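You operate a simulated robot arm through the tools that you are given. There is no shell and no other tool.

Carry out the task below with a simulated robot arm. There is one attempt and no reset: what you move stays moved.

JOB
Bring the test rig to 4 bar and set the out stroke to about 2 seconds.
Fine: guard shut, air left on, within 0.3 bar, proved by a test run; leave the other flow knob alone.

It is judged by the outcome, as a careful person would: the job done as asked, and still so three seconds after it is handed in. It fails if anything else is knocked over, pushed out of place, dropped, spilled or broken.

ROBOT AND FRAMES
A 7-joint arm with a three-finger gripper, fixed in place. Base frame: the origin is on the floor under the middle of its stand, x ahead of it, y to its left, z up; the work surface is at about z = 0.95. Lengths are in m, angles in degrees, forces in N, time in s.
It reaches about 1.342 m from its shoulder. Its first joint turns from -166.0 to 166.0 degrees. Payload 2.69 kg.
The tool frame sits at the grasp point between the pads (the TCP): z along the fingers, y along the line on which they close. The tips reach 0.03 m beyond it. The gripper opens to 0.128 m; its body begins 0.117 m behind the TCP.
Orientation is that of the tool frame in the base frame, as a unit quaternion [w, x, y, z]. With the fingers straight down and closing along the base's y, the tool's x points along the base's -x, its y along +y and its z along -z.

CONTROLS
- The arm moves only by the tool nudge_tool. Its argument "targets" is a list of rows, each a list of 3 entries, a list of its own where there are three numbers: the turn, a rotation vector about the base's x, y, z in units of 8 degrees (1.0 is 8 degrees), then the shift along the base's x, y, z in units of 30 mm (1.0 is 30 mm), then the closure in counts, from 0 (fully open) to 255 (shut). In form: [[[ax, ay, az], [dx, dy, dz], jaw], ...]. A call has 1 to 20 rows; each row shifts and turns the commanded pose from where the row before left it. A call with a number of a shift or a turn outside -1 to 1 is refused whole. A row lasts 0.2 s, in which the tool goes at most 0.05 m and 8.6 degrees; a call with a longer step from one row to the next is refused whole, and so is a gripper value outside its range. Where a pose cannot be reached the arm comes as near as it can. A force on the tool above 50 N (or 10 N above the force at the start of the call, whichever is more), or a blocked arm, ends the call early, and 0.2 s more pass. The fingers move at their own pace (about 0.127 m/s each) and stop on an object; they squeeze with about 36 N. The grip force told is the motor's: it shows also when the fingers shut on nothing. Time passes only in rows, and 0.2 s behind the last, so rows that do not move let the fingers close. It gives the time, the measured TCP pose, the force on the tool (base axes), the opening and the grip force at its end, in the units of the frame above (readings bear some noise), with the torque about the TCP (base axes, N m) and any sound that the robot's microphone picked up.
- Cameras (640 x 400 px; columns grow to the right, rows downward): "scene" is fixed at [0.051, -0.5007, 1.5688]; the picture's right is [0.92, -0.39, 0.00], its down [-0.11, -0.25, -0.96] and it looks along [0.37, 0.89, -0.27] (base axes); focal length 363 px, centre (320, 200). "wrist" rides on the gripper at [0.058, 0.054, -0.131] in the tool frame; the picture's right is [-0.68, 0.74, 0.00], its down [-0.62, -0.57, -0.55] and it looks along [-0.40, -0.37, 0.84] (tool axes); focal length 234 px, centre (320, 200). There is no depth. A picture from a camera that has moved, and an enlarged one, comes with that camera's place and axes in the base frame and with its lens.
- capture(camera): a new picture of that camera. The clock stands still meanwhile.
- slide_trunk(by): moves the trunk up (or, below 0, down) by that many m; the arm rides with it, the base frame stays. It gives what a move gives, with no picture.
- enlarge(camera, box): a new picture of the part [left, top, right, bottom] of that camera's present view, enlarged. The clock stands still meanwhile.
- finish_job(): hands the job in; it is judged then, once.

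Nothing tells you positions but the pictures and the camera data. Unless the task says otherwise, let go and move clear before handing in.

The tools are called after "Emit:" as name(argument=value, ...) on one line, values as JSON. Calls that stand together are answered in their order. nudge_tool: Moves the arm, as the interface text tells. Its arguments: {"type":"object","properties":{"targets":{"type":"array","items":{"type":"array"}}},"required":["targets"]} The other tools are called the same way: slide_trunk (by) moves the trunk up or down; capture (camera) takes a picture; enlarge (camera, box) takes an enlarged picture of a part of a camera's view; finish_job () hands the job in.

At the start:

```text
time_s: 0.0
tcp_pos: [0.4651, 0.3264, 1.3475]
tool_rot: [0.0, 0.0, 1.0, -0.001]
force: [-0.6, 0.6, 0.6]
ft_torque: [-0.01, -0.05, -0.02]
width: 0.128
gripper_force: 0.1
trunk travel left (down, up): [-0.15, 0.2]
```

scene: 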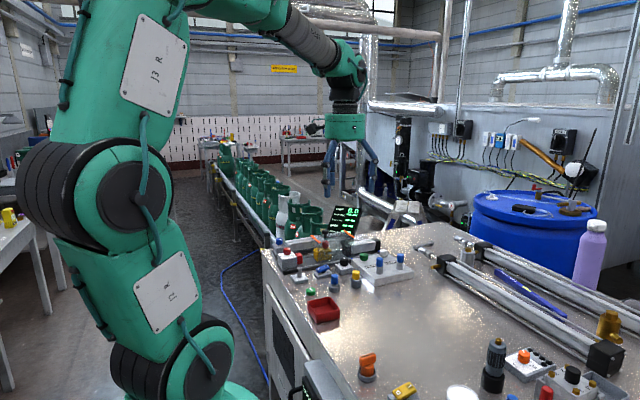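
wrist: 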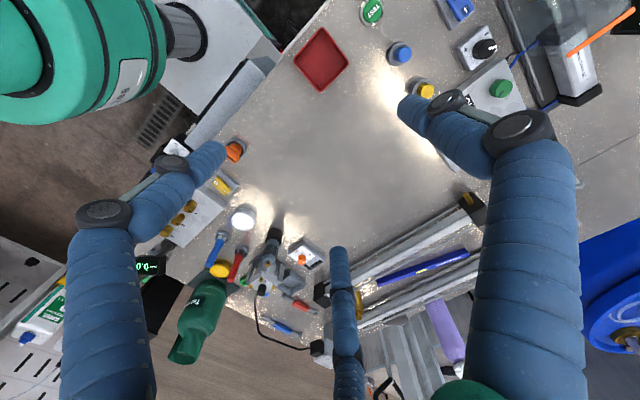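

I see a cluttered bench with a pneumatic test rig, several knobs, buttons and a display. I'll take enlarged pictures to make out the parts before moving anything.

Emit:
enlarge(camera="scene", box=[260, 200, 450, 320])

Emit:
enlarge(camera="scene", box=[340, 310, 640, 400])

Emit:
enlarge(camera="scene", box=[420, 220, 640, 360])

Emit:
enlarge(camera="wrist", box=[120, 120, 360, 270])

Emit:
enlarge(camera="wrist", box=[120, 230, 360, 380])

Emit:
enlarge(camera="wrist", box=[340, 0, 640, 188])

```text
3.33 times, centred on (355, 260) of scene
camera zoom: at [0.051, -0.5007, 1.5688], right [0.92, -0.39, 0.0], down [-0.11, -0.25, -0.96], along [0.37, 0.89, -0.27], focal length 1211 px, centre (203, 0)
```

zoom: 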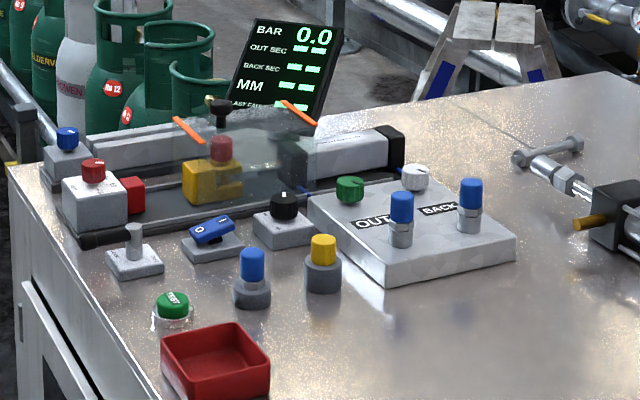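

```text
2.13 times, centred on (490, 355) of scene
camera zoom: at [0.051, -0.5007, 1.5688], right [0.92, -0.39, 0.0], down [-0.11, -0.25, -0.96], along [0.37, 0.89, -0.27], focal length 775 px, centre (-43, -131)
```

zoom: 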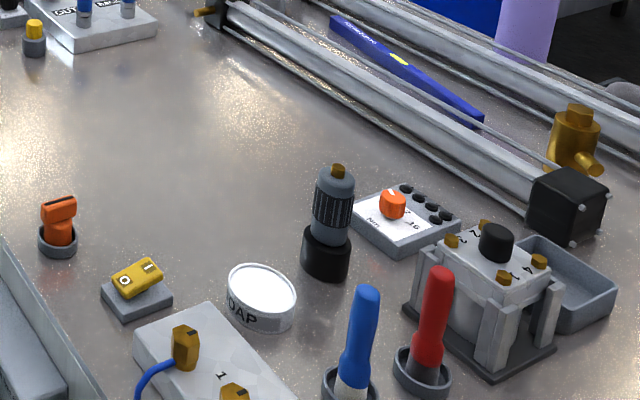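

```text
2.86 times, centred on (530, 290) of scene
camera zoom: at [0.051, -0.5007, 1.5688], right [0.92, -0.39, 0.0], down [-0.11, -0.25, -0.96], along [0.37, 0.89, -0.27], focal length 1038 px, centre (-280, -57)
```

zoom: 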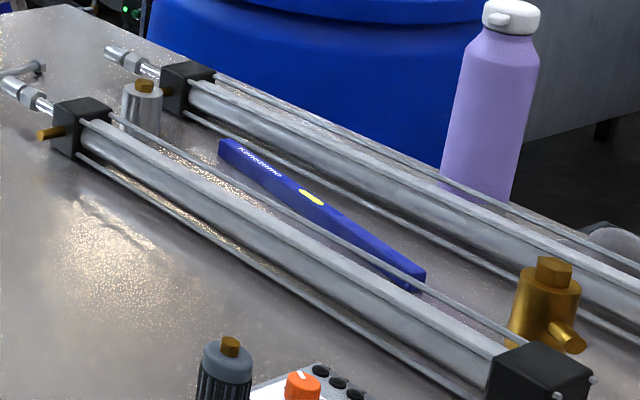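

```text
2.67 times, centred on (240, 195) of wrist
camera zoom: at [0.4069, 0.3786, 1.479], right [0.68, 0.74, 0.0], down [0.62, -0.57, 0.55], along [0.4, -0.37, -0.84], focal length 624 px, centre (533, 213)
```

zoom: 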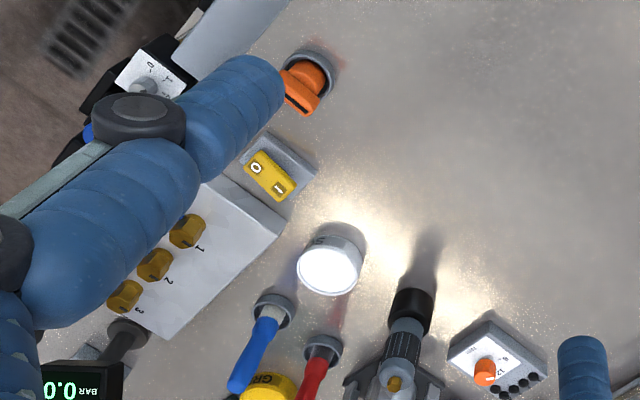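

```text
2.67 times, centred on (240, 305) of wrist
camera zoom: at [0.4069, 0.3786, 1.479], right [0.68, 0.74, 0.0], down [0.62, -0.57, 0.55], along [0.4, -0.37, -0.84], focal length 624 px, centre (533, -80)
```

zoom: 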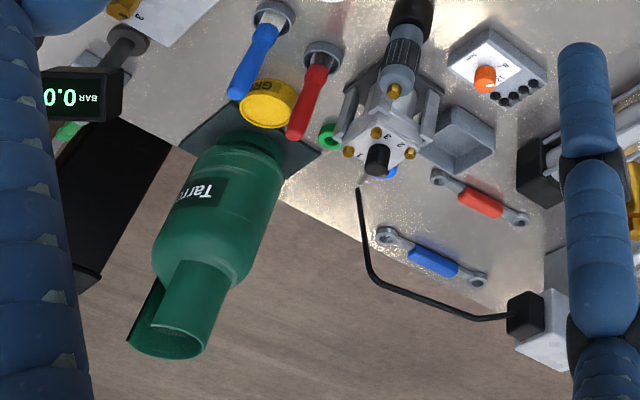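

```text
2.13 times, centred on (490, 94) of wrist
camera zoom: at [0.4069, 0.3786, 1.479], right [0.68, 0.74, 0.0], down [0.62, -0.57, 0.55], along [0.4, -0.37, -0.84], focal length 498 px, centre (-42, 426)
```

zoom: 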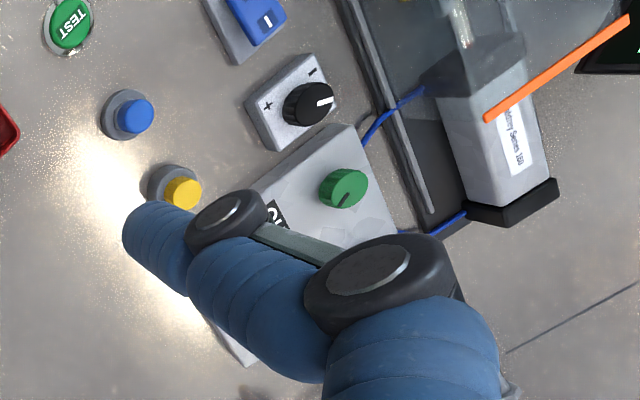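

The rig looks to be at the far-left of the bench: green TEST button near (0.43, 0.48), black +/- regulator knob near (0.595, 0.58), green OUT knob near (0.68, 0.585), with a blue I/O switch and a see-through guard behind. I'll turn the wrist a quarter turn so its camera looks over the rig.

Emit:
nudge_tool(targets=[[[0, 0, 1], [0, 0, 0], 0], [[0, 0, 1], [0, 0, 0], 0], [[0, 0, 1], [0, 0, 0], 0], [[0, 0, 1], [0, 0, 0], 0], [[0, 0, 1], [0, 0, 0], 0], [[0, 0, 1], [0, 0, 0], 0], [[0, 0, 1], [0, 0, 0], 0], [[0, 0, 1], [0, 0, 0], 0], [[0, 0, 1], [0, 0, 0], 0], [[0, 0, 1], [0, 0, 0], 0], [[0, 0, 1], [0, 0, 0], 0], [[0, 0, 0.25], [0, 0, 0], 0]])

Emit:
capture(camera="wrist")

Emit:
capture(camera="scene")

```text
time_s: 2.6
tcp_pos: [0.4639, 0.3258, 1.3476]
tool_rot: [0.0, 0.708, -0.706, 0.0]
force: [-1.0, 0.5, -0.2]
ft_torque: [0.0, -0.03, 0.01]
width: 0.128
gripper_force: 0.0
trunk travel left (down, up): [-0.15, 0.2]
```

```text
taken
camera wrist: at [0.4115, 0.2662, 1.4793], right [-0.74, 0.68, 0.0], down [0.56, 0.62, 0.55], along [0.37, 0.4, -0.84], focal length 234 px, centre (320, 200)
```

wrist: 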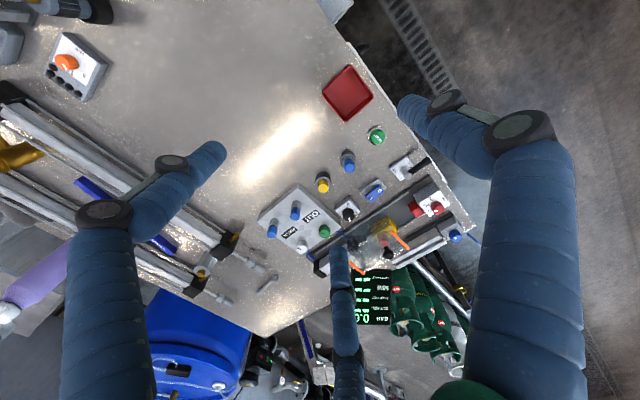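

```text
taken
```

scene: 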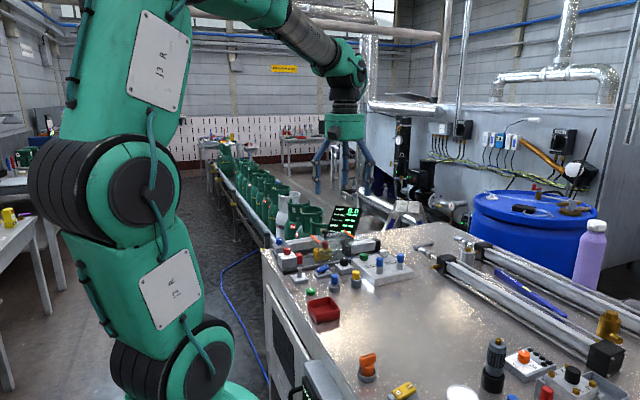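

Emit:
enlarge(camera="wrist", box=[240, 110, 480, 260])

Emit:
enlarge(camera="wrist", box=[320, 150, 480, 250])

Emit:
enlarge(camera="scene", box=[265, 230, 345, 280])

Emit:
enlarge(camera="scene", box=[320, 195, 420, 290])

```text
2.67 times, centred on (360, 185) of wrist
camera zoom: at [0.4115, 0.2662, 1.4793], right [-0.74, 0.68, 0.0], down [0.56, 0.62, 0.55], along [0.37, 0.4, -0.84], focal length 624 px, centre (213, 240)
```

zoom: 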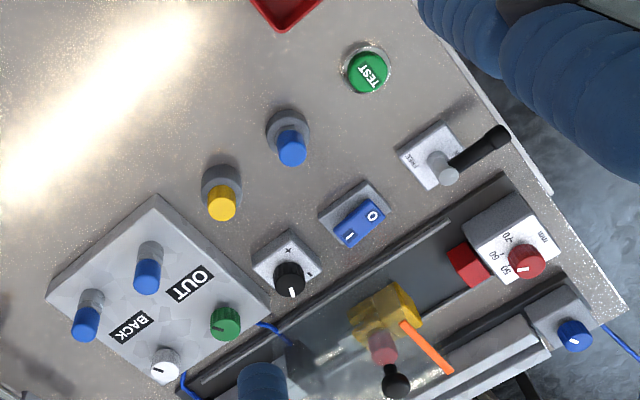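

```text
4.00 times, centred on (400, 200) of wrist
camera zoom: at [0.4115, 0.2662, 1.4793], right [-0.74, 0.68, 0.0], down [0.56, 0.62, 0.55], along [0.37, 0.4, -0.84], focal length 937 px, centre (0, 200)
```

zoom: 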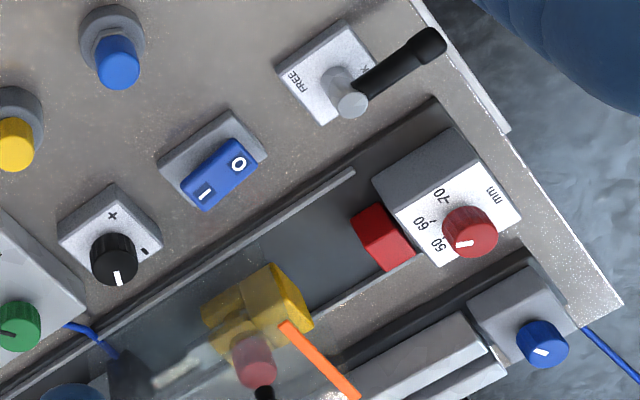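

```text
8.00 times, centred on (305, 255) of scene
camera zoom: at [0.051, -0.5007, 1.5688], right [0.92, -0.39, 0.0], down [-0.11, -0.25, -0.96], along [0.37, 0.89, -0.27], focal length 2907 px, centre (440, -240)
```

zoom: 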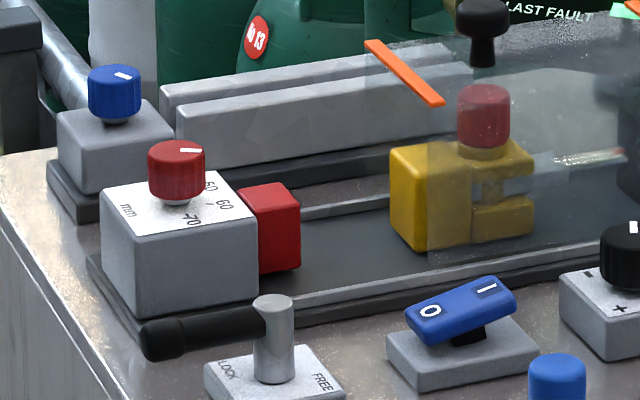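

```text
4.21 times, centred on (370, 242) of scene
camera zoom: at [0.051, -0.5007, 1.5688], right [0.92, -0.39, 0.0], down [-0.11, -0.25, -0.96], along [0.37, 0.89, -0.27], focal length 1530 px, centre (110, 21)
```

zoom: 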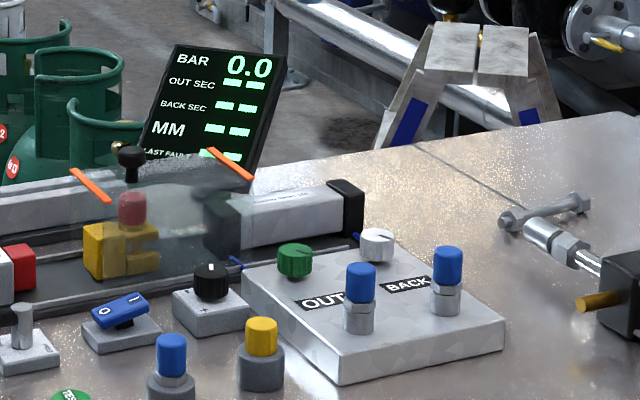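

The rig is clearer now: blue I/O switch (about (0.52,0.60)), regulator with + and -, OUT and BACK knobs (green, white), a LOCK/FREE lever, an mm stop dial, and a clear guard with orange edges and a black handle. I'll move above it, staying high, for a closer look at the guard, markings and pointers.

Emit:
nudge_tool(targets=[[[0, 0, 0], [0.5, 0.9, 0], 0], [[0, 0, 0], [0.5, 0.9, 0], 0], [[0, 0, 0], [0.5, 0.9, 0], 0], [[0, 0, 0], [0.5, 0.9, 0], 0], [[0, 0, 0], [0.5, 0.9, 0], 0], [[0, 0, 0], [0.5, 0.9, 0], 0], [[0, 0, 0], [0.5, 0.9, 0], 0]])

Emit:
capture(camera="wrist")

Emit:
enlarge(camera="wrist", box=[220, 0, 400, 112])

Emit:
enlarge(camera="wrist", box=[220, 100, 400, 212])

Emit:
enlarge(camera="wrist", box=[340, 80, 520, 192])

```text
time_s: 4.2
tcp_pos: [0.5707, 0.5191, 1.349]
tool_rot: [0.0, 0.708, -0.707, 0.0]
force: [-0.8, -0.1, -0.5]
ft_torque: [0.03, -0.01, -0.02]
width: 0.128
gripper_force: 0.0
trunk travel left (down, up): [-0.15, 0.2]
```

```text
taken
camera wrist: at [0.5183, 0.4586, 1.4799], right [-0.74, 0.68, 0.0], down [0.57, 0.62, 0.55], along [0.37, 0.4, -0.84], focal length 234 px, centre (320, 200)
```

wrist: 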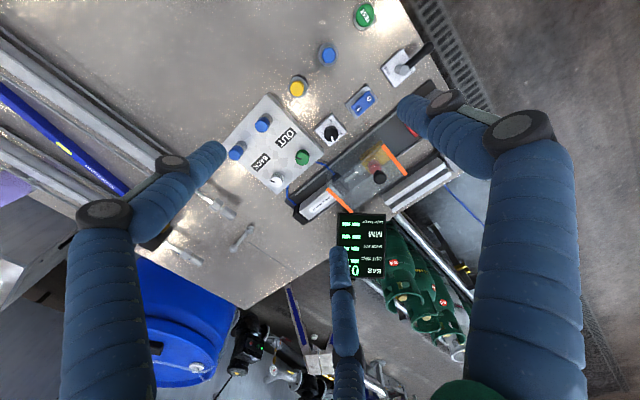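

```text
3.56 times, centred on (310, 56) of wrist
camera zoom: at [0.5183, 0.4586, 1.4799], right [-0.74, 0.68, 0.0], down [0.57, 0.62, 0.55], along [0.37, 0.4, -0.84], focal length 833 px, centre (356, 712)
```

zoom: 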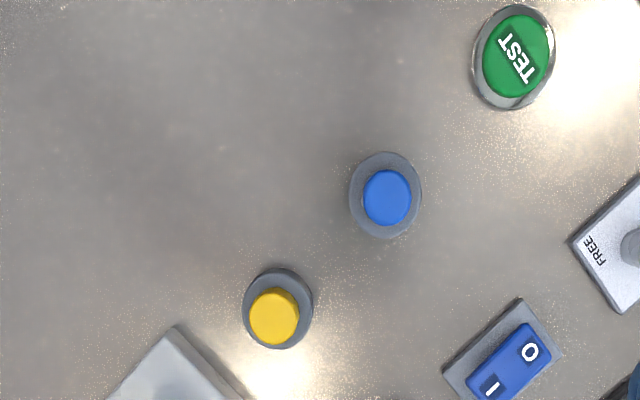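

```text
3.56 times, centred on (310, 156) of wrist
camera zoom: at [0.5183, 0.4586, 1.4799], right [-0.74, 0.68, 0.0], down [0.57, 0.62, 0.55], along [0.37, 0.4, -0.84], focal length 833 px, centre (356, 356)
```

zoom: 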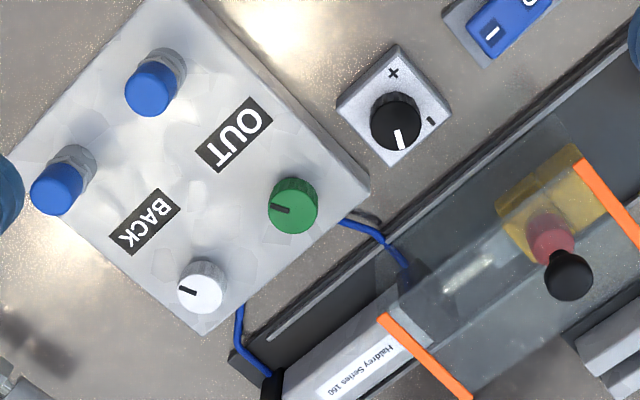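

```text
3.56 times, centred on (430, 136) of wrist
camera zoom: at [0.5183, 0.4586, 1.4799], right [-0.74, 0.68, 0.0], down [0.57, 0.62, 0.55], along [0.37, 0.4, -0.84], focal length 833 px, centre (-71, 428)
```

zoom: 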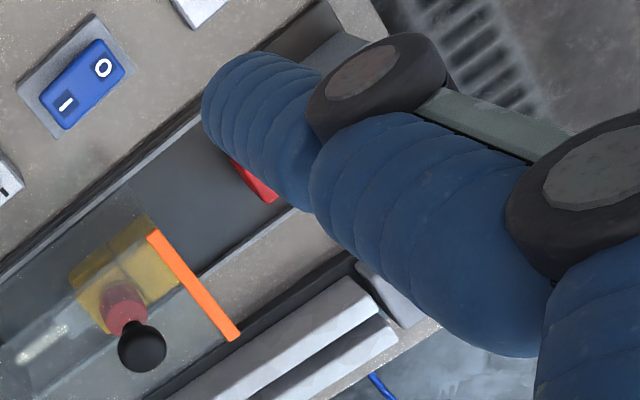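

The key parts are located: regulator knob top about (0.601, 0.584, 0.992), green OUT knob about (0.684, 0.582, 0.995), rocker about (0.518, 0.586), and guard handle about (0.576, 0.696, 1.07). Next I'll check the rocker tilt, the lever, the guard and the display text more closely.

Emit:
enlarge(camera="scene", box=[310, 255, 350, 280])

Emit:
enlarge(camera="scene", box=[325, 200, 373, 240])

Emit:
enlarge(camera="scene", box=[270, 225, 350, 275])

Emit:
enlarge(camera="scene", box=[310, 225, 390, 275])

Emit:
enlarge(camera="scene", box=[340, 235, 420, 290])

```text
16.00 times, centred on (330, 268) of scene
camera zoom: at [0.051, -0.5007, 1.5688], right [0.92, -0.39, 0.0], down [-0.11, -0.25, -0.96], along [0.37, 0.89, -0.27], focal length 5813 px, centre (160, -880)
```

zoom: 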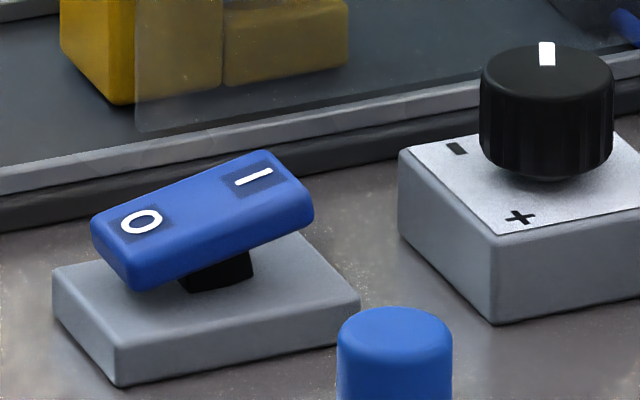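

```text
10.00 times, centred on (349, 220) of scene
camera zoom: at [0.051, -0.5007, 1.5688], right [0.92, -0.39, 0.0], down [-0.11, -0.25, -0.96], along [0.37, 0.89, -0.27], focal length 3633 px, centre (30, 0)
```

zoom: 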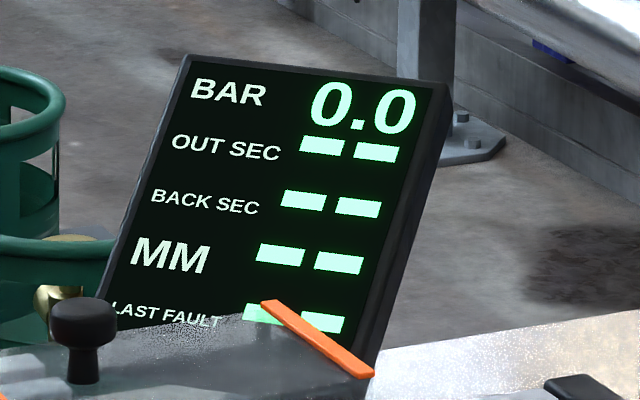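

```text
8.00 times, centred on (310, 250) of scene
camera zoom: at [0.051, -0.5007, 1.5688], right [0.92, -0.39, 0.0], down [-0.11, -0.25, -0.96], along [0.37, 0.89, -0.27], focal length 2907 px, centre (400, -200)
```

zoom: 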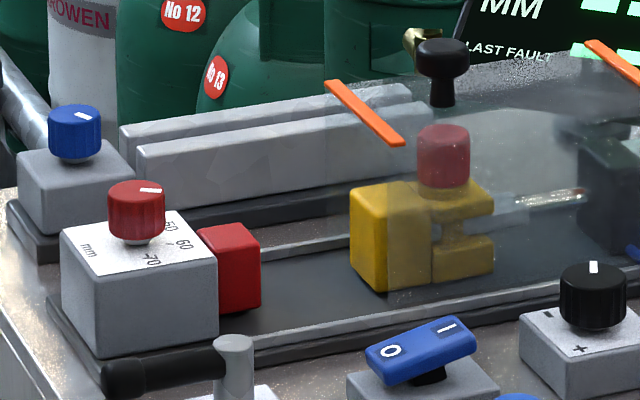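

```text
8.00 times, centred on (350, 250) of scene
camera zoom: at [0.051, -0.5007, 1.5688], right [0.92, -0.39, 0.0], down [-0.11, -0.25, -0.96], along [0.37, 0.89, -0.27], focal length 2907 px, centre (80, -200)
```

zoom: 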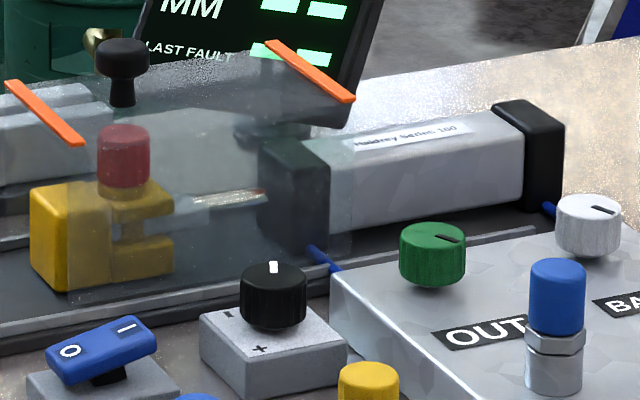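

```text
7.27 times, centred on (380, 262) of scene
camera zoom: at [0.051, -0.5007, 1.5688], right [0.92, -0.39, 0.0], down [-0.11, -0.25, -0.96], along [0.37, 0.89, -0.27], focal length 2642 px, centre (-116, -254)
```

zoom: 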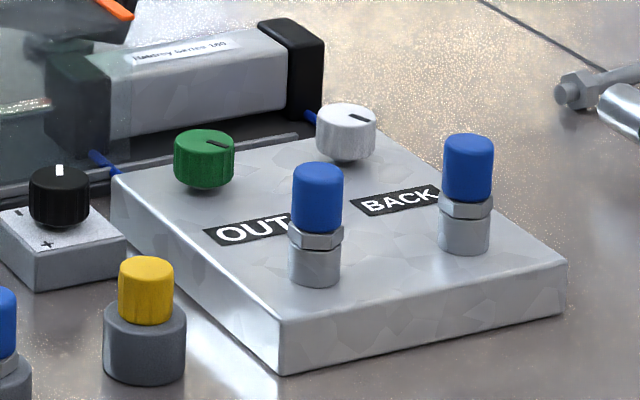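

The rocker's O end is down, so the air is off; the guard's left edge stops short of the red stop, so the guard looks partly open. I'll shift left to view the lever, mm dial, blue knob and guard rails.

Emit:
nudge_tool(targets=[[[0, 0, 0], [-0.9, 0.2, 0], 0], [[0, 0, 0], [-0.9, 0.2, 0], 0], [[0, 0, 0], [-0.9, 0.2, 0], 0], [[0, 0, 0], [-0.9, 0.2, 0], 0], [[0, 0, 0], [-0.9, 0.2, 0], 0]])

Emit:
capture(camera="wrist")

Emit:
enlarge(camera="wrist", box=[220, 80, 400, 192])

Emit:
enlarge(camera="wrist", box=[290, 60, 430, 148])

```text
time_s: 5.4
tcp_pos: [0.4329, 0.5451, 1.3489]
tool_rot: [0.0, -0.707, 0.707, 0.0]
force: [-0.6, -0.1, -0.6]
ft_torque: [-0.01, 0.02, -0.03]
width: 0.1281
gripper_force: 0.0
trunk travel left (down, up): [-0.15, 0.2]
```

```text
taken
camera wrist: at [0.3794, 0.4862, 1.4789], right [-0.74, 0.68, 0.0], down [0.57, 0.62, 0.55], along [0.37, 0.4, -0.84], focal length 234 px, centre (320, 200)
```

wrist: 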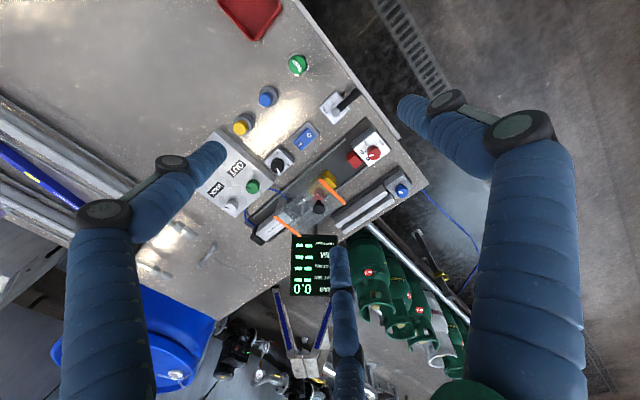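

```text
3.56 times, centred on (310, 136) of wrist
camera zoom: at [0.3794, 0.4862, 1.4789], right [-0.74, 0.68, 0.0], down [0.57, 0.62, 0.55], along [0.37, 0.4, -0.84], focal length 833 px, centre (356, 428)
```

zoom: 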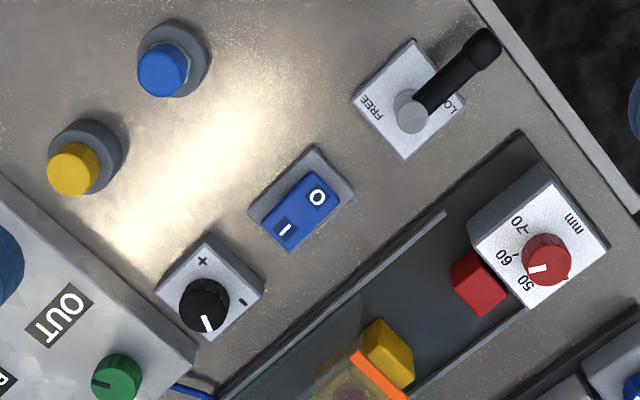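

```text
4.55 times, centred on (360, 104) of wrist
camera zoom: at [0.3794, 0.4862, 1.4789], right [-0.74, 0.68, 0.0], down [0.57, 0.62, 0.55], along [0.37, 0.4, -0.84], focal length 1064 px, centre (138, 636)
```

zoom: 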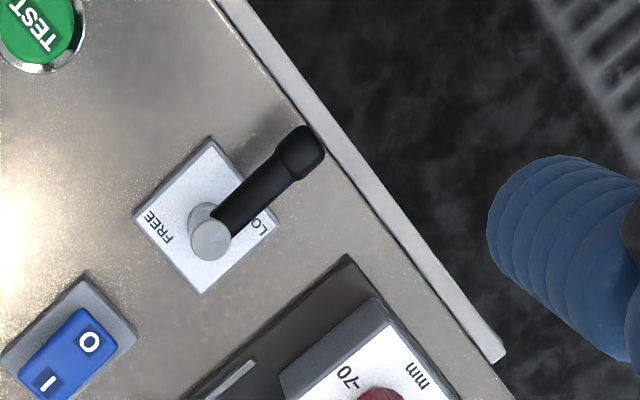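

The front rail runs left to about x = 0.456 while the guard's left edge sits at about x = 0.54, so the guard appears to slide along x and needs to go left to cover the stroke. I'll move above its black handle at about (0.576, 0.696) with the fingers half closed, then check alignment.

Emit:
nudge_tool(targets=[[[0, 0, 0], [0.8, 0.84, -0.5], 130], [[0, 0, 0], [0.8, 0.84, -0.5], 130], [[0, 0, 0], [0.8, 0.84, -0.5], 130], [[0, 0, 0], [0.8, 0.84, -0.5], 130], [[0, 0, 0], [0.8, 0.84, -0.5], 130], [[0, 0, 0], [0.8, 0.84, -0.5], 130]])

Emit:
capture(camera="wrist")

Emit:
capture(camera="scene")

Emit:
enlarge(camera="scene", box=[260, 150, 420, 270])

```text
time_s: 6.8
tcp_pos: [0.5803, 0.6986, 1.2597]
tool_rot: [-0.001, 0.708, -0.707, 0.0]
force: [0.1, 0.5, -0.2]
ft_torque: [0.01, -0.04, -0.01]
width: 0.0628
gripper_force: 0.1
trunk travel left (down, up): [-0.15, 0.2]
```

```text
taken
camera wrist: at [0.5283, 0.6381, 1.391], right [-0.74, 0.68, 0.0], down [0.57, 0.62, 0.55], along [0.37, 0.4, -0.84], focal length 234 px, centre (320, 200)
```

wrist: 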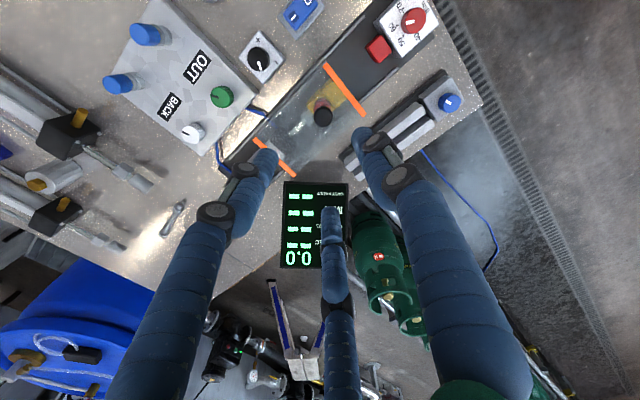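

```text
taken
```

scene: 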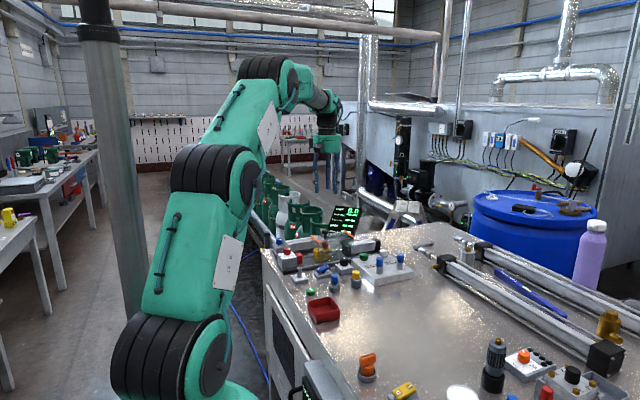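

```text
3.33 times, centred on (340, 210) of scene
camera zoom: at [0.051, -0.5007, 1.5688], right [0.92, -0.39, 0.0], down [-0.11, -0.25, -0.96], along [0.37, 0.89, -0.27], focal length 1211 px, centre (253, 167)
```

zoom: 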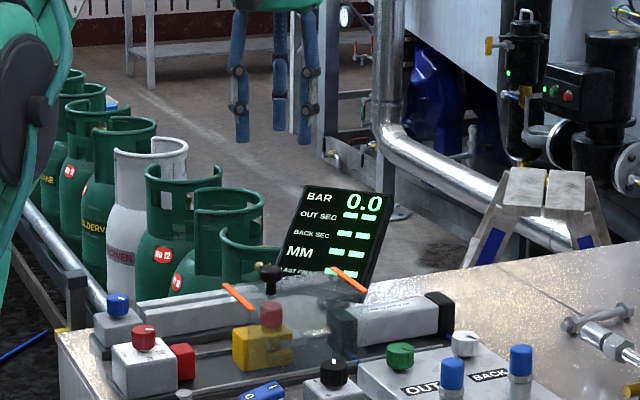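

The handle is confirmed at about (0.577, 0.696) with its top near z = 1.07, directly under the three-finger gripper. I'll lower part way around it and check before caging.

Emit:
nudge_tool(targets=[[[0, 0, 0], [-0.1, -0.1, -1], 130], [[0, 0, 0], [0, 0, -1], 130], [[0, 0, 0], [0, 0, -1], 130], [[0, 0, 0], [0, 0, -1], 130], [[0, 0, 0], [0, 0, -0.6], 130]])

Emit:
capture(camera="wrist")

Emit:
enlarge(camera="scene", box=[270, 190, 390, 275])

```text
time_s: 8.0
tcp_pos: [0.5774, 0.6933, 1.1202]
tool_rot: [0.0, 0.707, -0.707, 0.0]
force: [0.1, 0.6, 0.0]
ft_torque: [-0.02, 0.04, -0.03]
width: 0.0629
gripper_force: 0.0
trunk travel left (down, up): [-0.15, 0.2]
```

```text
taken
camera wrist: at [0.5253, 0.6342, 1.2508], right [-0.74, 0.68, 0.0], down [0.57, 0.62, 0.55], along [0.37, 0.4, -0.84], focal length 234 px, centre (320, 200)
```

wrist: 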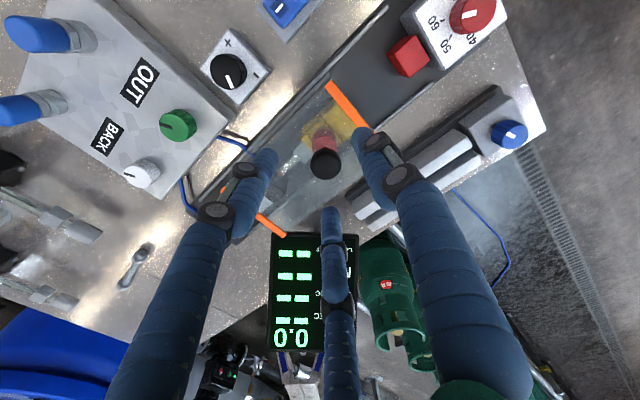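

```text
4.71 times, centred on (330, 232) of scene
camera zoom: at [0.051, -0.5007, 1.5688], right [0.92, -0.39, 0.0], down [-0.11, -0.25, -0.96], along [0.37, 0.89, -0.27], focal length 1710 px, centre (273, 47)
```

zoom: 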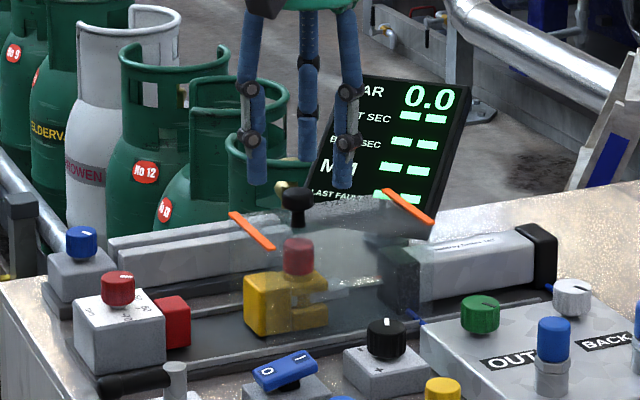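

The handle's head spans about z 1.055–1.077 and the guard top is at about 1.043. I'll lower so the tips reach about 1.05 and close the fingers around the head.

Emit:
nudge_tool(targets=[[[0, 0, 0], [0, 0.08, -0.7], 130], [[0, 0, 0], [0, 0, -0.63], 130], [[0, 0, 0], [0, 0, 0], 180], [[0, 0, 0], [0, 0, 0], 180], [[0, 0, 0], [0, 0, 0], 180]])

Emit:
capture(camera="wrist")

Emit:
enlarge(camera="scene", box=[290, 200, 370, 260])

```text
time_s: 9.2
tcp_pos: [0.5777, 0.6966, 1.0802]
tool_rot: [-0.001, 0.707, -0.707, 0.0]
force: [-0.7, -0.2, 0.1]
ft_torque: [0.0, 0.01, -0.05]
width: 0.0374
gripper_force: 0.0
trunk travel left (down, up): [-0.15, 0.2]
```

```text
taken
camera wrist: at [0.5246, 0.6364, 1.2125], right [-0.74, 0.68, 0.0], down [0.57, 0.62, 0.55], along [0.37, 0.4, -0.84], focal length 234 px, centre (320, 200)
```

wrist: 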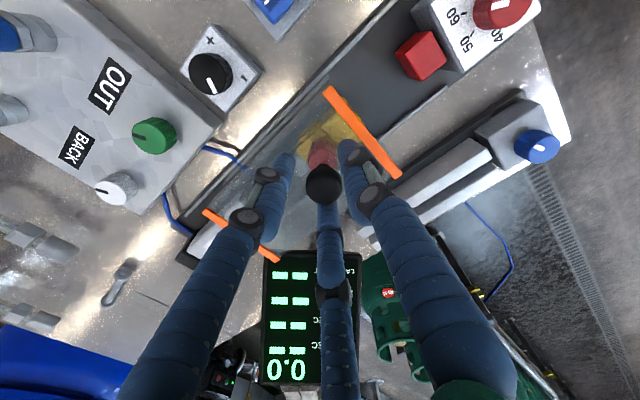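

```text
6.67 times, centred on (330, 230) of scene
camera zoom: at [0.051, -0.5007, 1.5688], right [0.92, -0.39, 0.0], down [-0.11, -0.25, -0.96], along [0.37, 0.89, -0.27], focal length 2422 px, centre (253, 0)
```

zoom: 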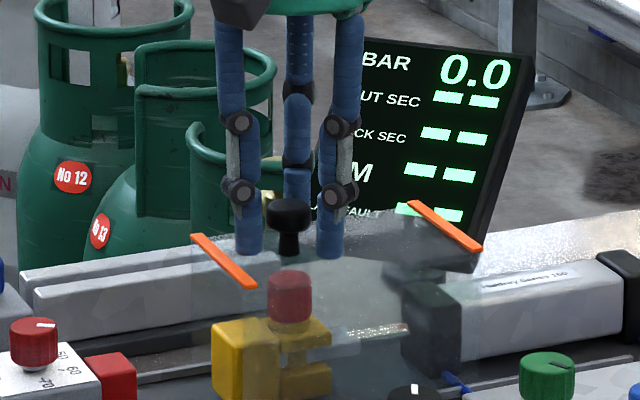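

The handle is caged between the three fingers. I'll slide it toward -x slowly, watching the force.

Emit:
nudge_tool(targets=[[[0, 0, 0], [-0.3, 0, 0], 180], [[0, 0, 0], [-0.3, 0, 0], 180], [[0, 0, 0], [-0.3, 0, 0], 180], [[0, 0, 0], [-0.3, 0, 0], 180]])

Emit:
enlarge(camera="scene", box=[270, 190, 390, 275])

```text
time_s: 10.2
tcp_pos: [0.5391, 0.6959, 1.0808]
tool_rot: [0.001, 0.707, -0.707, 0.0]
force: [-0.9, 4.5, -0.4]
ft_torque: [0.03, -0.01, 0.06]
width: 0.0396
gripper_force: 2.1
trunk travel left (down, up): [-0.15, 0.2]
```

```text
4.71 times, centred on (330, 232) of scene
camera zoom: at [0.051, -0.5007, 1.5688], right [0.92, -0.39, 0.0], down [-0.11, -0.25, -0.96], along [0.37, 0.89, -0.27], focal length 1710 px, centre (273, 47)
```

zoom: 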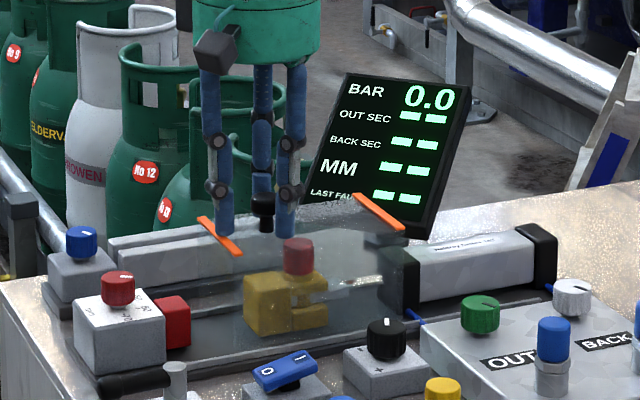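

The guard slides left easily. I'll continue toward its end stop.

Emit:
nudge_tool(targets=[[[0, 0, 0], [-0.3, 0, 0], 180], [[0, 0, 0], [-0.3, 0, 0], 180], [[0, 0, 0], [-0.3, 0, 0], 180], [[0, 0, 0], [-0.3, 0, 0], 180], [[0, 0, 0], [-0.3, 0, 0], 180]])

Emit:
enlarge(camera="scene", box=[270, 190, 390, 275])

Emit:
capture(camera="wrist")

```text
time_s: 11.4
tcp_pos: [0.4962, 0.6961, 1.0796]
tool_rot: [-0.001, -0.707, 0.707, 0.0]
force: [0.5, 2.2, 0.3]
ft_torque: [0.01, 0.01, 0.03]
width: 0.0385
gripper_force: 0.9
trunk travel left (down, up): [-0.15, 0.2]
```

```text
4.71 times, centred on (330, 232) of scene
camera zoom: at [0.051, -0.5007, 1.5688], right [0.92, -0.39, 0.0], down [-0.11, -0.25, -0.96], along [0.37, 0.89, -0.27], focal length 1710 px, centre (273, 47)
```

zoom: 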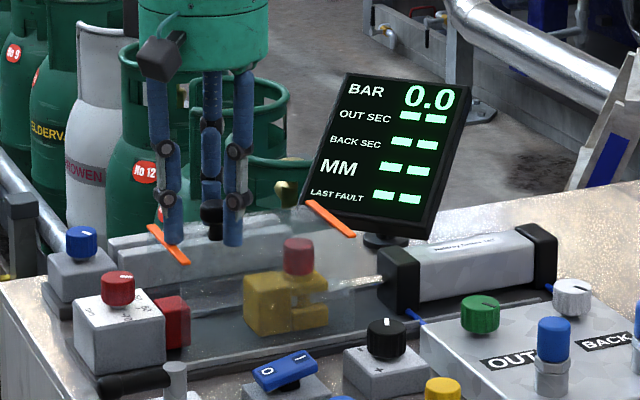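

```text
taken
camera wrist: at [0.4427, 0.637, 1.2109], right [-0.74, 0.68, 0.0], down [0.57, 0.62, 0.55], along [0.37, 0.4, -0.84], focal length 234 px, centre (320, 200)
```

wrist: 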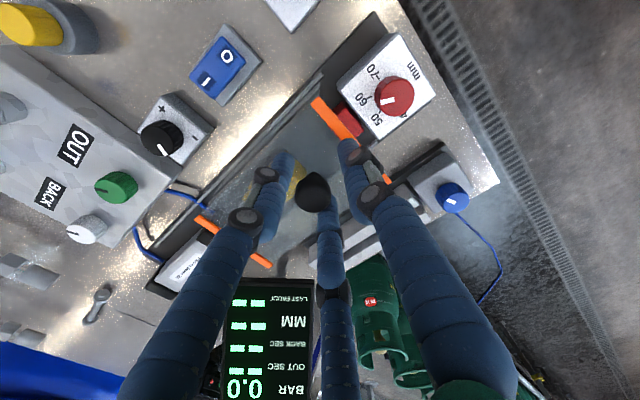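

The guard now reaches the red stop; I'll keep pushing gently until it stops.

Emit:
nudge_tool(targets=[[[0, 0, 0], [-0.2, 0, 0], 180], [[0, 0, 0], [-0.2, 0, 0], 180], [[0, 0, 0], [-0.2, 0, 0], 180], [[0, 0, 0], [-0.2, 0, 0], 180]])

Emit:
enlarge(camera="scene", box=[270, 190, 390, 275])

```text
time_s: 12.4
tcp_pos: [0.4718, 0.6952, 1.0794]
tool_rot: [0.0, -0.707, 0.707, 0.0]
force: [-0.6, 0.6, -0.2]
ft_torque: [-0.01, 0.0, 0.0]
width: 0.0375
gripper_force: 0.2
trunk travel left (down, up): [-0.15, 0.2]
```

```text
4.71 times, centred on (330, 232) of scene
camera zoom: at [0.051, -0.5007, 1.5688], right [0.92, -0.39, 0.0], down [-0.11, -0.25, -0.96], along [0.37, 0.89, -0.27], focal length 1710 px, centre (273, 47)
```

zoom: 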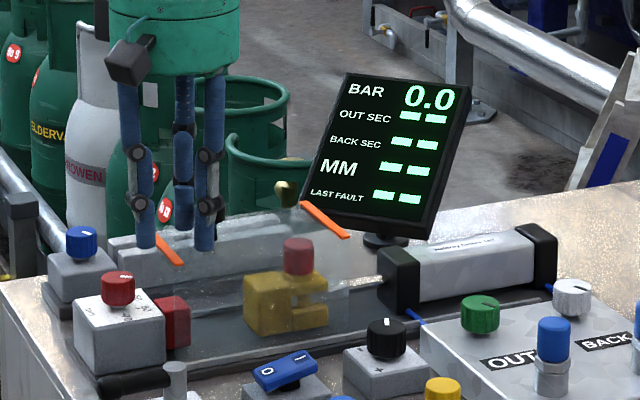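

The fingers moved further than the guard did, so the handle may have slipped between the two rear fingers. I'll look.

Emit:
capture(camera="wrist")

Emit:
enlarge(camera="wrist", box=[220, 60, 420, 260])

Emit:
enlarge(camera="scene", box=[275, 220, 355, 275])

```text
taken
camera wrist: at [0.4187, 0.636, 1.2109], right [-0.74, 0.68, 0.0], down [0.57, 0.62, 0.55], along [0.37, 0.4, -0.84], focal length 234 px, centre (320, 200)
```

wrist: 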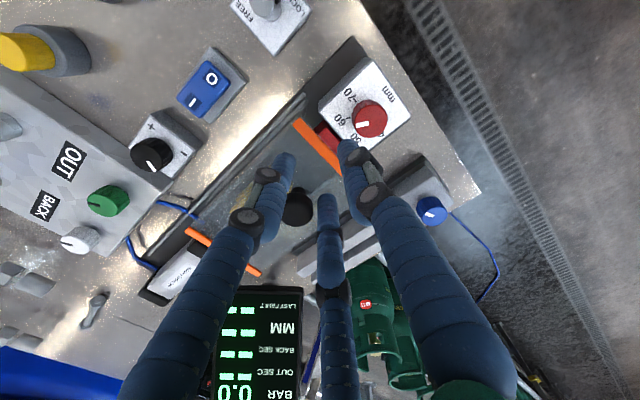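

```text
2.00 times, centred on (320, 160) of wrist
camera zoom: at [0.4187, 0.636, 1.2109], right [-0.74, 0.68, 0.0], down [0.57, 0.62, 0.55], along [0.37, 0.4, -0.84], focal length 468 px, centre (320, 280)
```

zoom: 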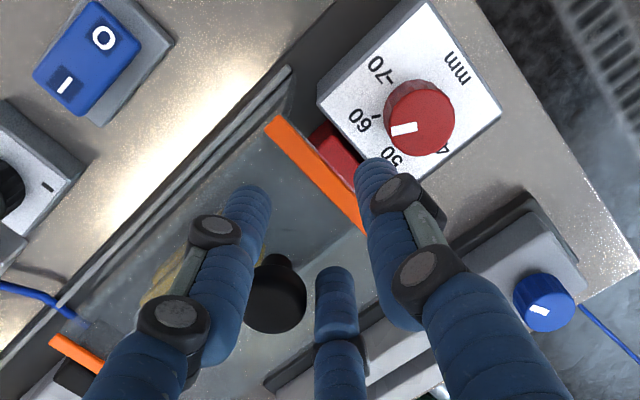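

```text
7.27 times, centred on (315, 248) of scene
camera zoom: at [0.051, -0.5007, 1.5688], right [0.92, -0.39, 0.0], down [-0.11, -0.25, -0.96], along [0.37, 0.89, -0.27], focal length 2642 px, centre (356, -146)
```

zoom: 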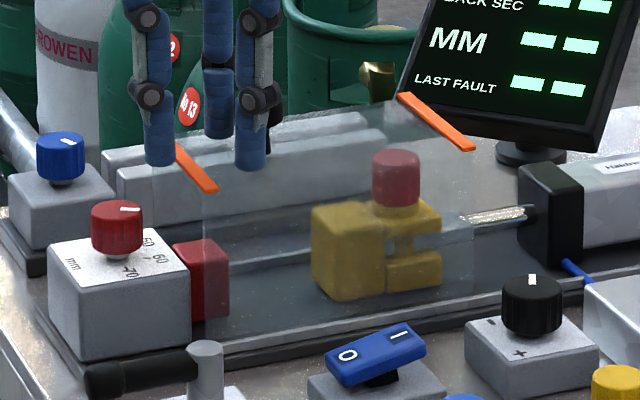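

The handle slipped out between two fingers, sitting now at about x = 0.497. I'll lift, re-centre over it, grip it properly and push on gently to confirm the end stop.

Emit:
nudge_tool(targets=[[[0, 0, 0], [0, 0, 0.9], 180], [[0, 0, 0], [0, 0, 0.9], 150], [[0, 0, 0], [0.85, 0.03, 0], 130], [[0, 0, 0], [0, 0, 0], 130], [[0, 0, 0], [0, 0, -0.9], 130], [[0, 0, 0], [0, 0, -0.85], 130], [[0, 0, 0], [0, 0, 0], 255], [[0, 0, 0], [0, 0, 0], 255], [[0, 0, 0], [0, 0, 0], 255], [[0, 0, 0], [0, 0, 0], 255]])

Emit:
capture(camera="wrist")

```text
time_s: 14.6
tcp_pos: [0.4994, 0.6999, 1.0805]
tool_rot: [0.0, -0.707, 0.707, 0.0]
force: [16.2, 32.6, -6.3]
ft_torque: [0.76, -0.38, 0.04]
width: 0.0243
gripper_force: 44.8
trunk travel left (down, up): [-0.15, 0.2]
```

```text
taken
camera wrist: at [0.4468, 0.64, 1.2115], right [-0.74, 0.68, 0.0], down [0.57, 0.62, 0.55], along [0.37, 0.4, -0.84], focal length 234 px, centre (320, 200)
```

wrist: 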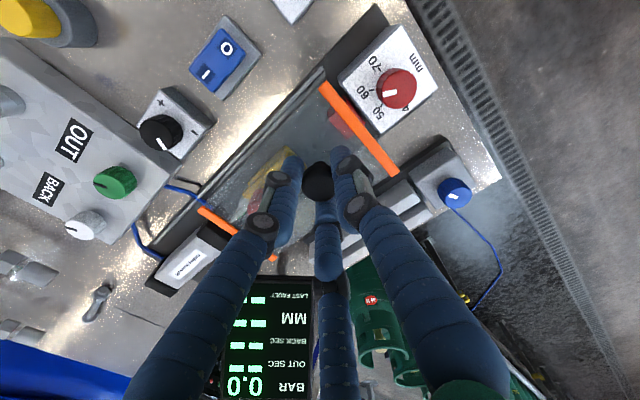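

Gripping it shows about 16 N against the guard in -x with no movement, which suggests the end stop is reached. I'll relieve the sideways load and press a little further to confirm.

Emit:
nudge_tool(targets=[[[0, 0, 0], [0, 0.1, 0], 200], [[0, 0, 0], [0, 0.03, 0], 200], [[0, 0, 0], [0, 0, 0], 255], [[0, 0, 0], [0, 0, 0], 255]])

```text
time_s: 15.6
tcp_pos: [0.4967, 0.6996, 1.0805]
tool_rot: [0.002, 0.708, -0.706, 0.0]
force: [3.8, -5.6, -4.9]
ft_torque: [-0.15, 0.02, -0.02]
width: 0.0265
gripper_force: 35.9
trunk travel left (down, up): [-0.15, 0.2]
```

Emit:
nudge_tool(targets=[[[0, 0, 0], [-0.1, 0, 0], 255], [[0, 0, 0], [-0.1, 0, 0], 255], [[0, 0, 0], [-0.1, 0, 0], 255]])

Emit:
enlarge(camera="scene", box=[275, 220, 355, 275])

```text
time_s: 16.2
tcp_pos: [0.4963, 0.7004, 1.0788]
tool_rot: [0.003, -0.706, 0.708, -0.001]
force: [17.7, 4.3, -9.4]
ft_torque: [-0.04, -0.93, 0.03]
width: 0.0263
gripper_force: 35.9
trunk travel left (down, up): [-0.15, 0.2]
stopped in row 3: the force on the tool passed its limit at 54 N (the readings are from after the stop); the commanded pose is now the measured one
```

```text
7.27 times, centred on (315, 248) of scene
camera zoom: at [0.051, -0.5007, 1.5688], right [0.92, -0.39, 0.0], down [-0.11, -0.25, -0.96], along [0.37, 0.89, -0.27], focal length 2642 px, centre (356, -146)
```

zoom: 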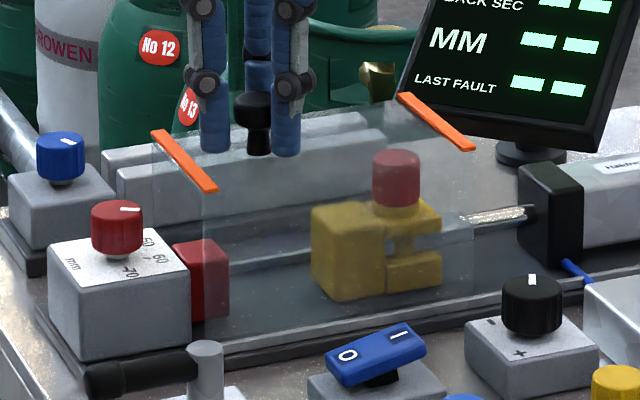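

The guard is hard against its end stop and covers the stroke. I'll release, lift clear, close the fingers and move over the I end of the rocker at about (0.545, 0.586).

Emit:
nudge_tool(targets=[[[0, 0, 0], [0, 0, 0], 130], [[0, 0, 0], [0, 0, 0], 130], [[0, 0, 0], [0, 0, 0], 130], [[0, 0, 0], [0, 0, 0.9], 130], [[0, 0, 0], [0, 0, 0.9], 130], [[0, 0, 0], [0.4, -0.95, 0], 200], [[0, 0, 0], [0.4, -0.95, 0], 255], [[0, 0, 0], [0.4, -0.95, 0], 255], [[0, 0, 0], [0.42, -0.95, 0], 255], [[0, 0, 0], [0, 0, 0], 255]])

Emit:
capture(camera="wrist")

Emit:
enlarge(camera="scene", box=[270, 190, 390, 275])

```text
time_s: 18.4
tcp_pos: [0.544, 0.5834, 1.1388]
tool_rot: [0.002, -0.707, 0.707, -0.001]
force: [-0.2, 0.2, 1.1]
ft_torque: [0.03, -0.01, 0.02]
width: 0.0021
gripper_force: 31.4
trunk travel left (down, up): [-0.15, 0.2]
```

```text
taken
camera wrist: at [0.4906, 0.524, 1.2689], right [-0.74, 0.68, 0.0], down [0.56, 0.61, 0.55], along [0.38, 0.41, -0.83], focal length 234 px, centre (320, 200)
```

wrist: 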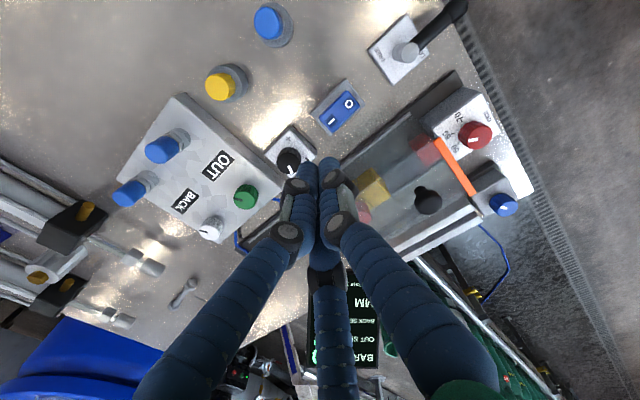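

```text
4.71 times, centred on (330, 232) of scene
camera zoom: at [0.051, -0.5007, 1.5688], right [0.92, -0.39, 0.0], down [-0.11, -0.25, -0.96], along [0.37, 0.89, -0.27], focal length 1710 px, centre (273, 47)
```

zoom: 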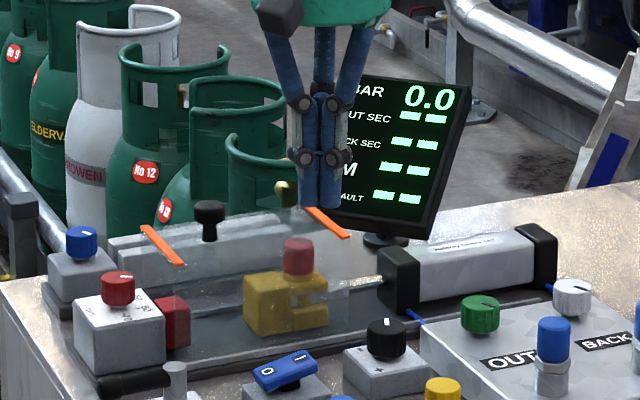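

Guard shut; the fingers are closed above the rocker's I end. I'll lower to just above it and check.

Emit:
nudge_tool(targets=[[[0, 0, 0], [0, 0.15, -0.95], 255], [[0, 0, 0], [0, 0, -0.95], 255], [[0, 0, 0], [0, 0, -0.95], 255], [[0, 0, 0], [0, 0, -0.85], 255]])

Emit:
enlarge(camera="scene", box=[290, 220, 370, 275])

Emit:
capture(camera="wrist")

```text
time_s: 19.4
tcp_pos: [0.5438, 0.5905, 1.0285]
tool_rot: [0.003, -0.706, 0.708, -0.002]
force: [-0.7, -0.4, 0.7]
ft_torque: [0.0, 0.01, -0.02]
width: 0.0019
gripper_force: 31.7
trunk travel left (down, up): [-0.15, 0.2]
```

```text
7.27 times, centred on (330, 248) of scene
camera zoom: at [0.051, -0.5007, 1.5688], right [0.92, -0.39, 0.0], down [-0.11, -0.25, -0.96], along [0.37, 0.89, -0.27], focal length 2642 px, centre (247, -146)
```

zoom: 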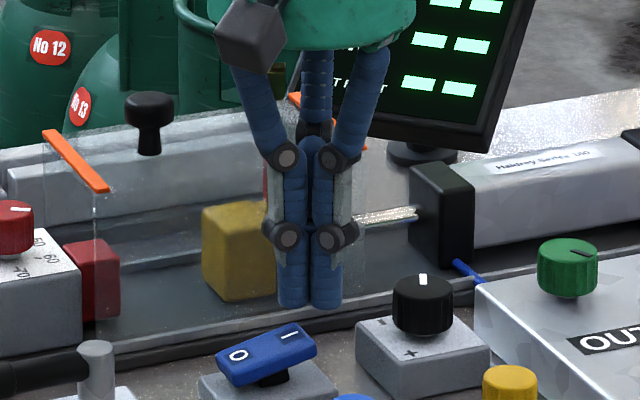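

```text
taken
camera wrist: at [0.4895, 0.5311, 1.1583], right [-0.74, 0.68, 0.0], down [0.56, 0.61, 0.55], along [0.38, 0.41, -0.83], focal length 234 px, centre (320, 200)
```

wrist: 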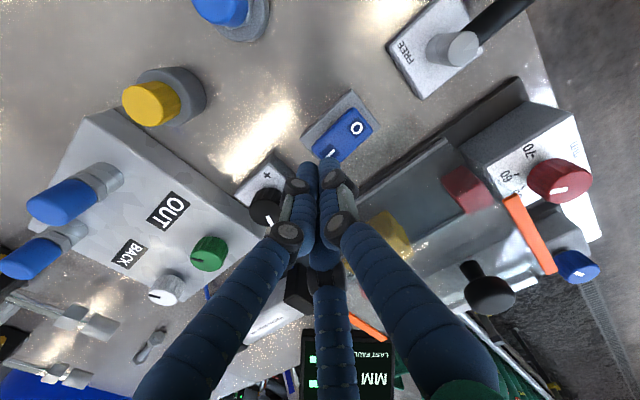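

The tips are about 15 mm above the rocker's I end. I'll press down in small steps.

Emit:
nudge_tool(targets=[[[0, 0, 0], [-0.1, -0.08, -0.25], 255], [[0, 0, 0], [0, 0, -0.2], 255], [[0, 0, 0], [0, 0, -0.15], 255], [[0, 0, 0], [0, 0, -0.1], 255], [[0, 0, 0], [0, 0, -0.1], 255]])

Emit:
enlarge(camera="scene", box=[290, 200, 370, 275])

```text
time_s: 20.6
tcp_pos: [0.5419, 0.5859, 1.0085]
tool_rot: [0.007, -0.707, 0.708, 0.0]
force: [11.8, -10.8, 41.9]
ft_torque: [-0.32, 0.32, 0.06]
width: 0.0021
gripper_force: 31.5
trunk travel left (down, up): [-0.15, 0.2]
```

```text
5.33 times, centred on (330, 238) of scene
camera zoom: at [0.051, -0.5007, 1.5688], right [0.92, -0.39, 0.0], down [-0.11, -0.25, -0.96], along [0.37, 0.89, -0.27], focal length 1938 px, centre (267, 0)
```

zoom: 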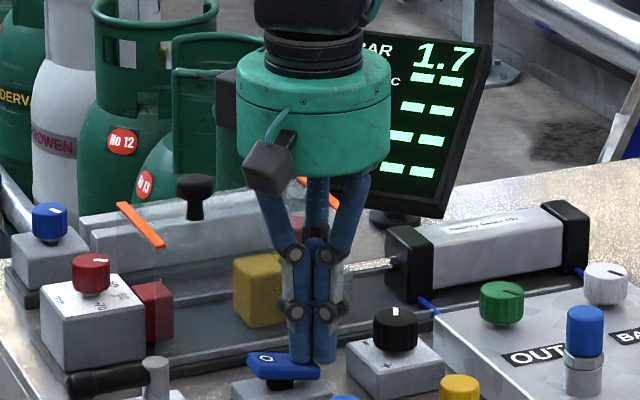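

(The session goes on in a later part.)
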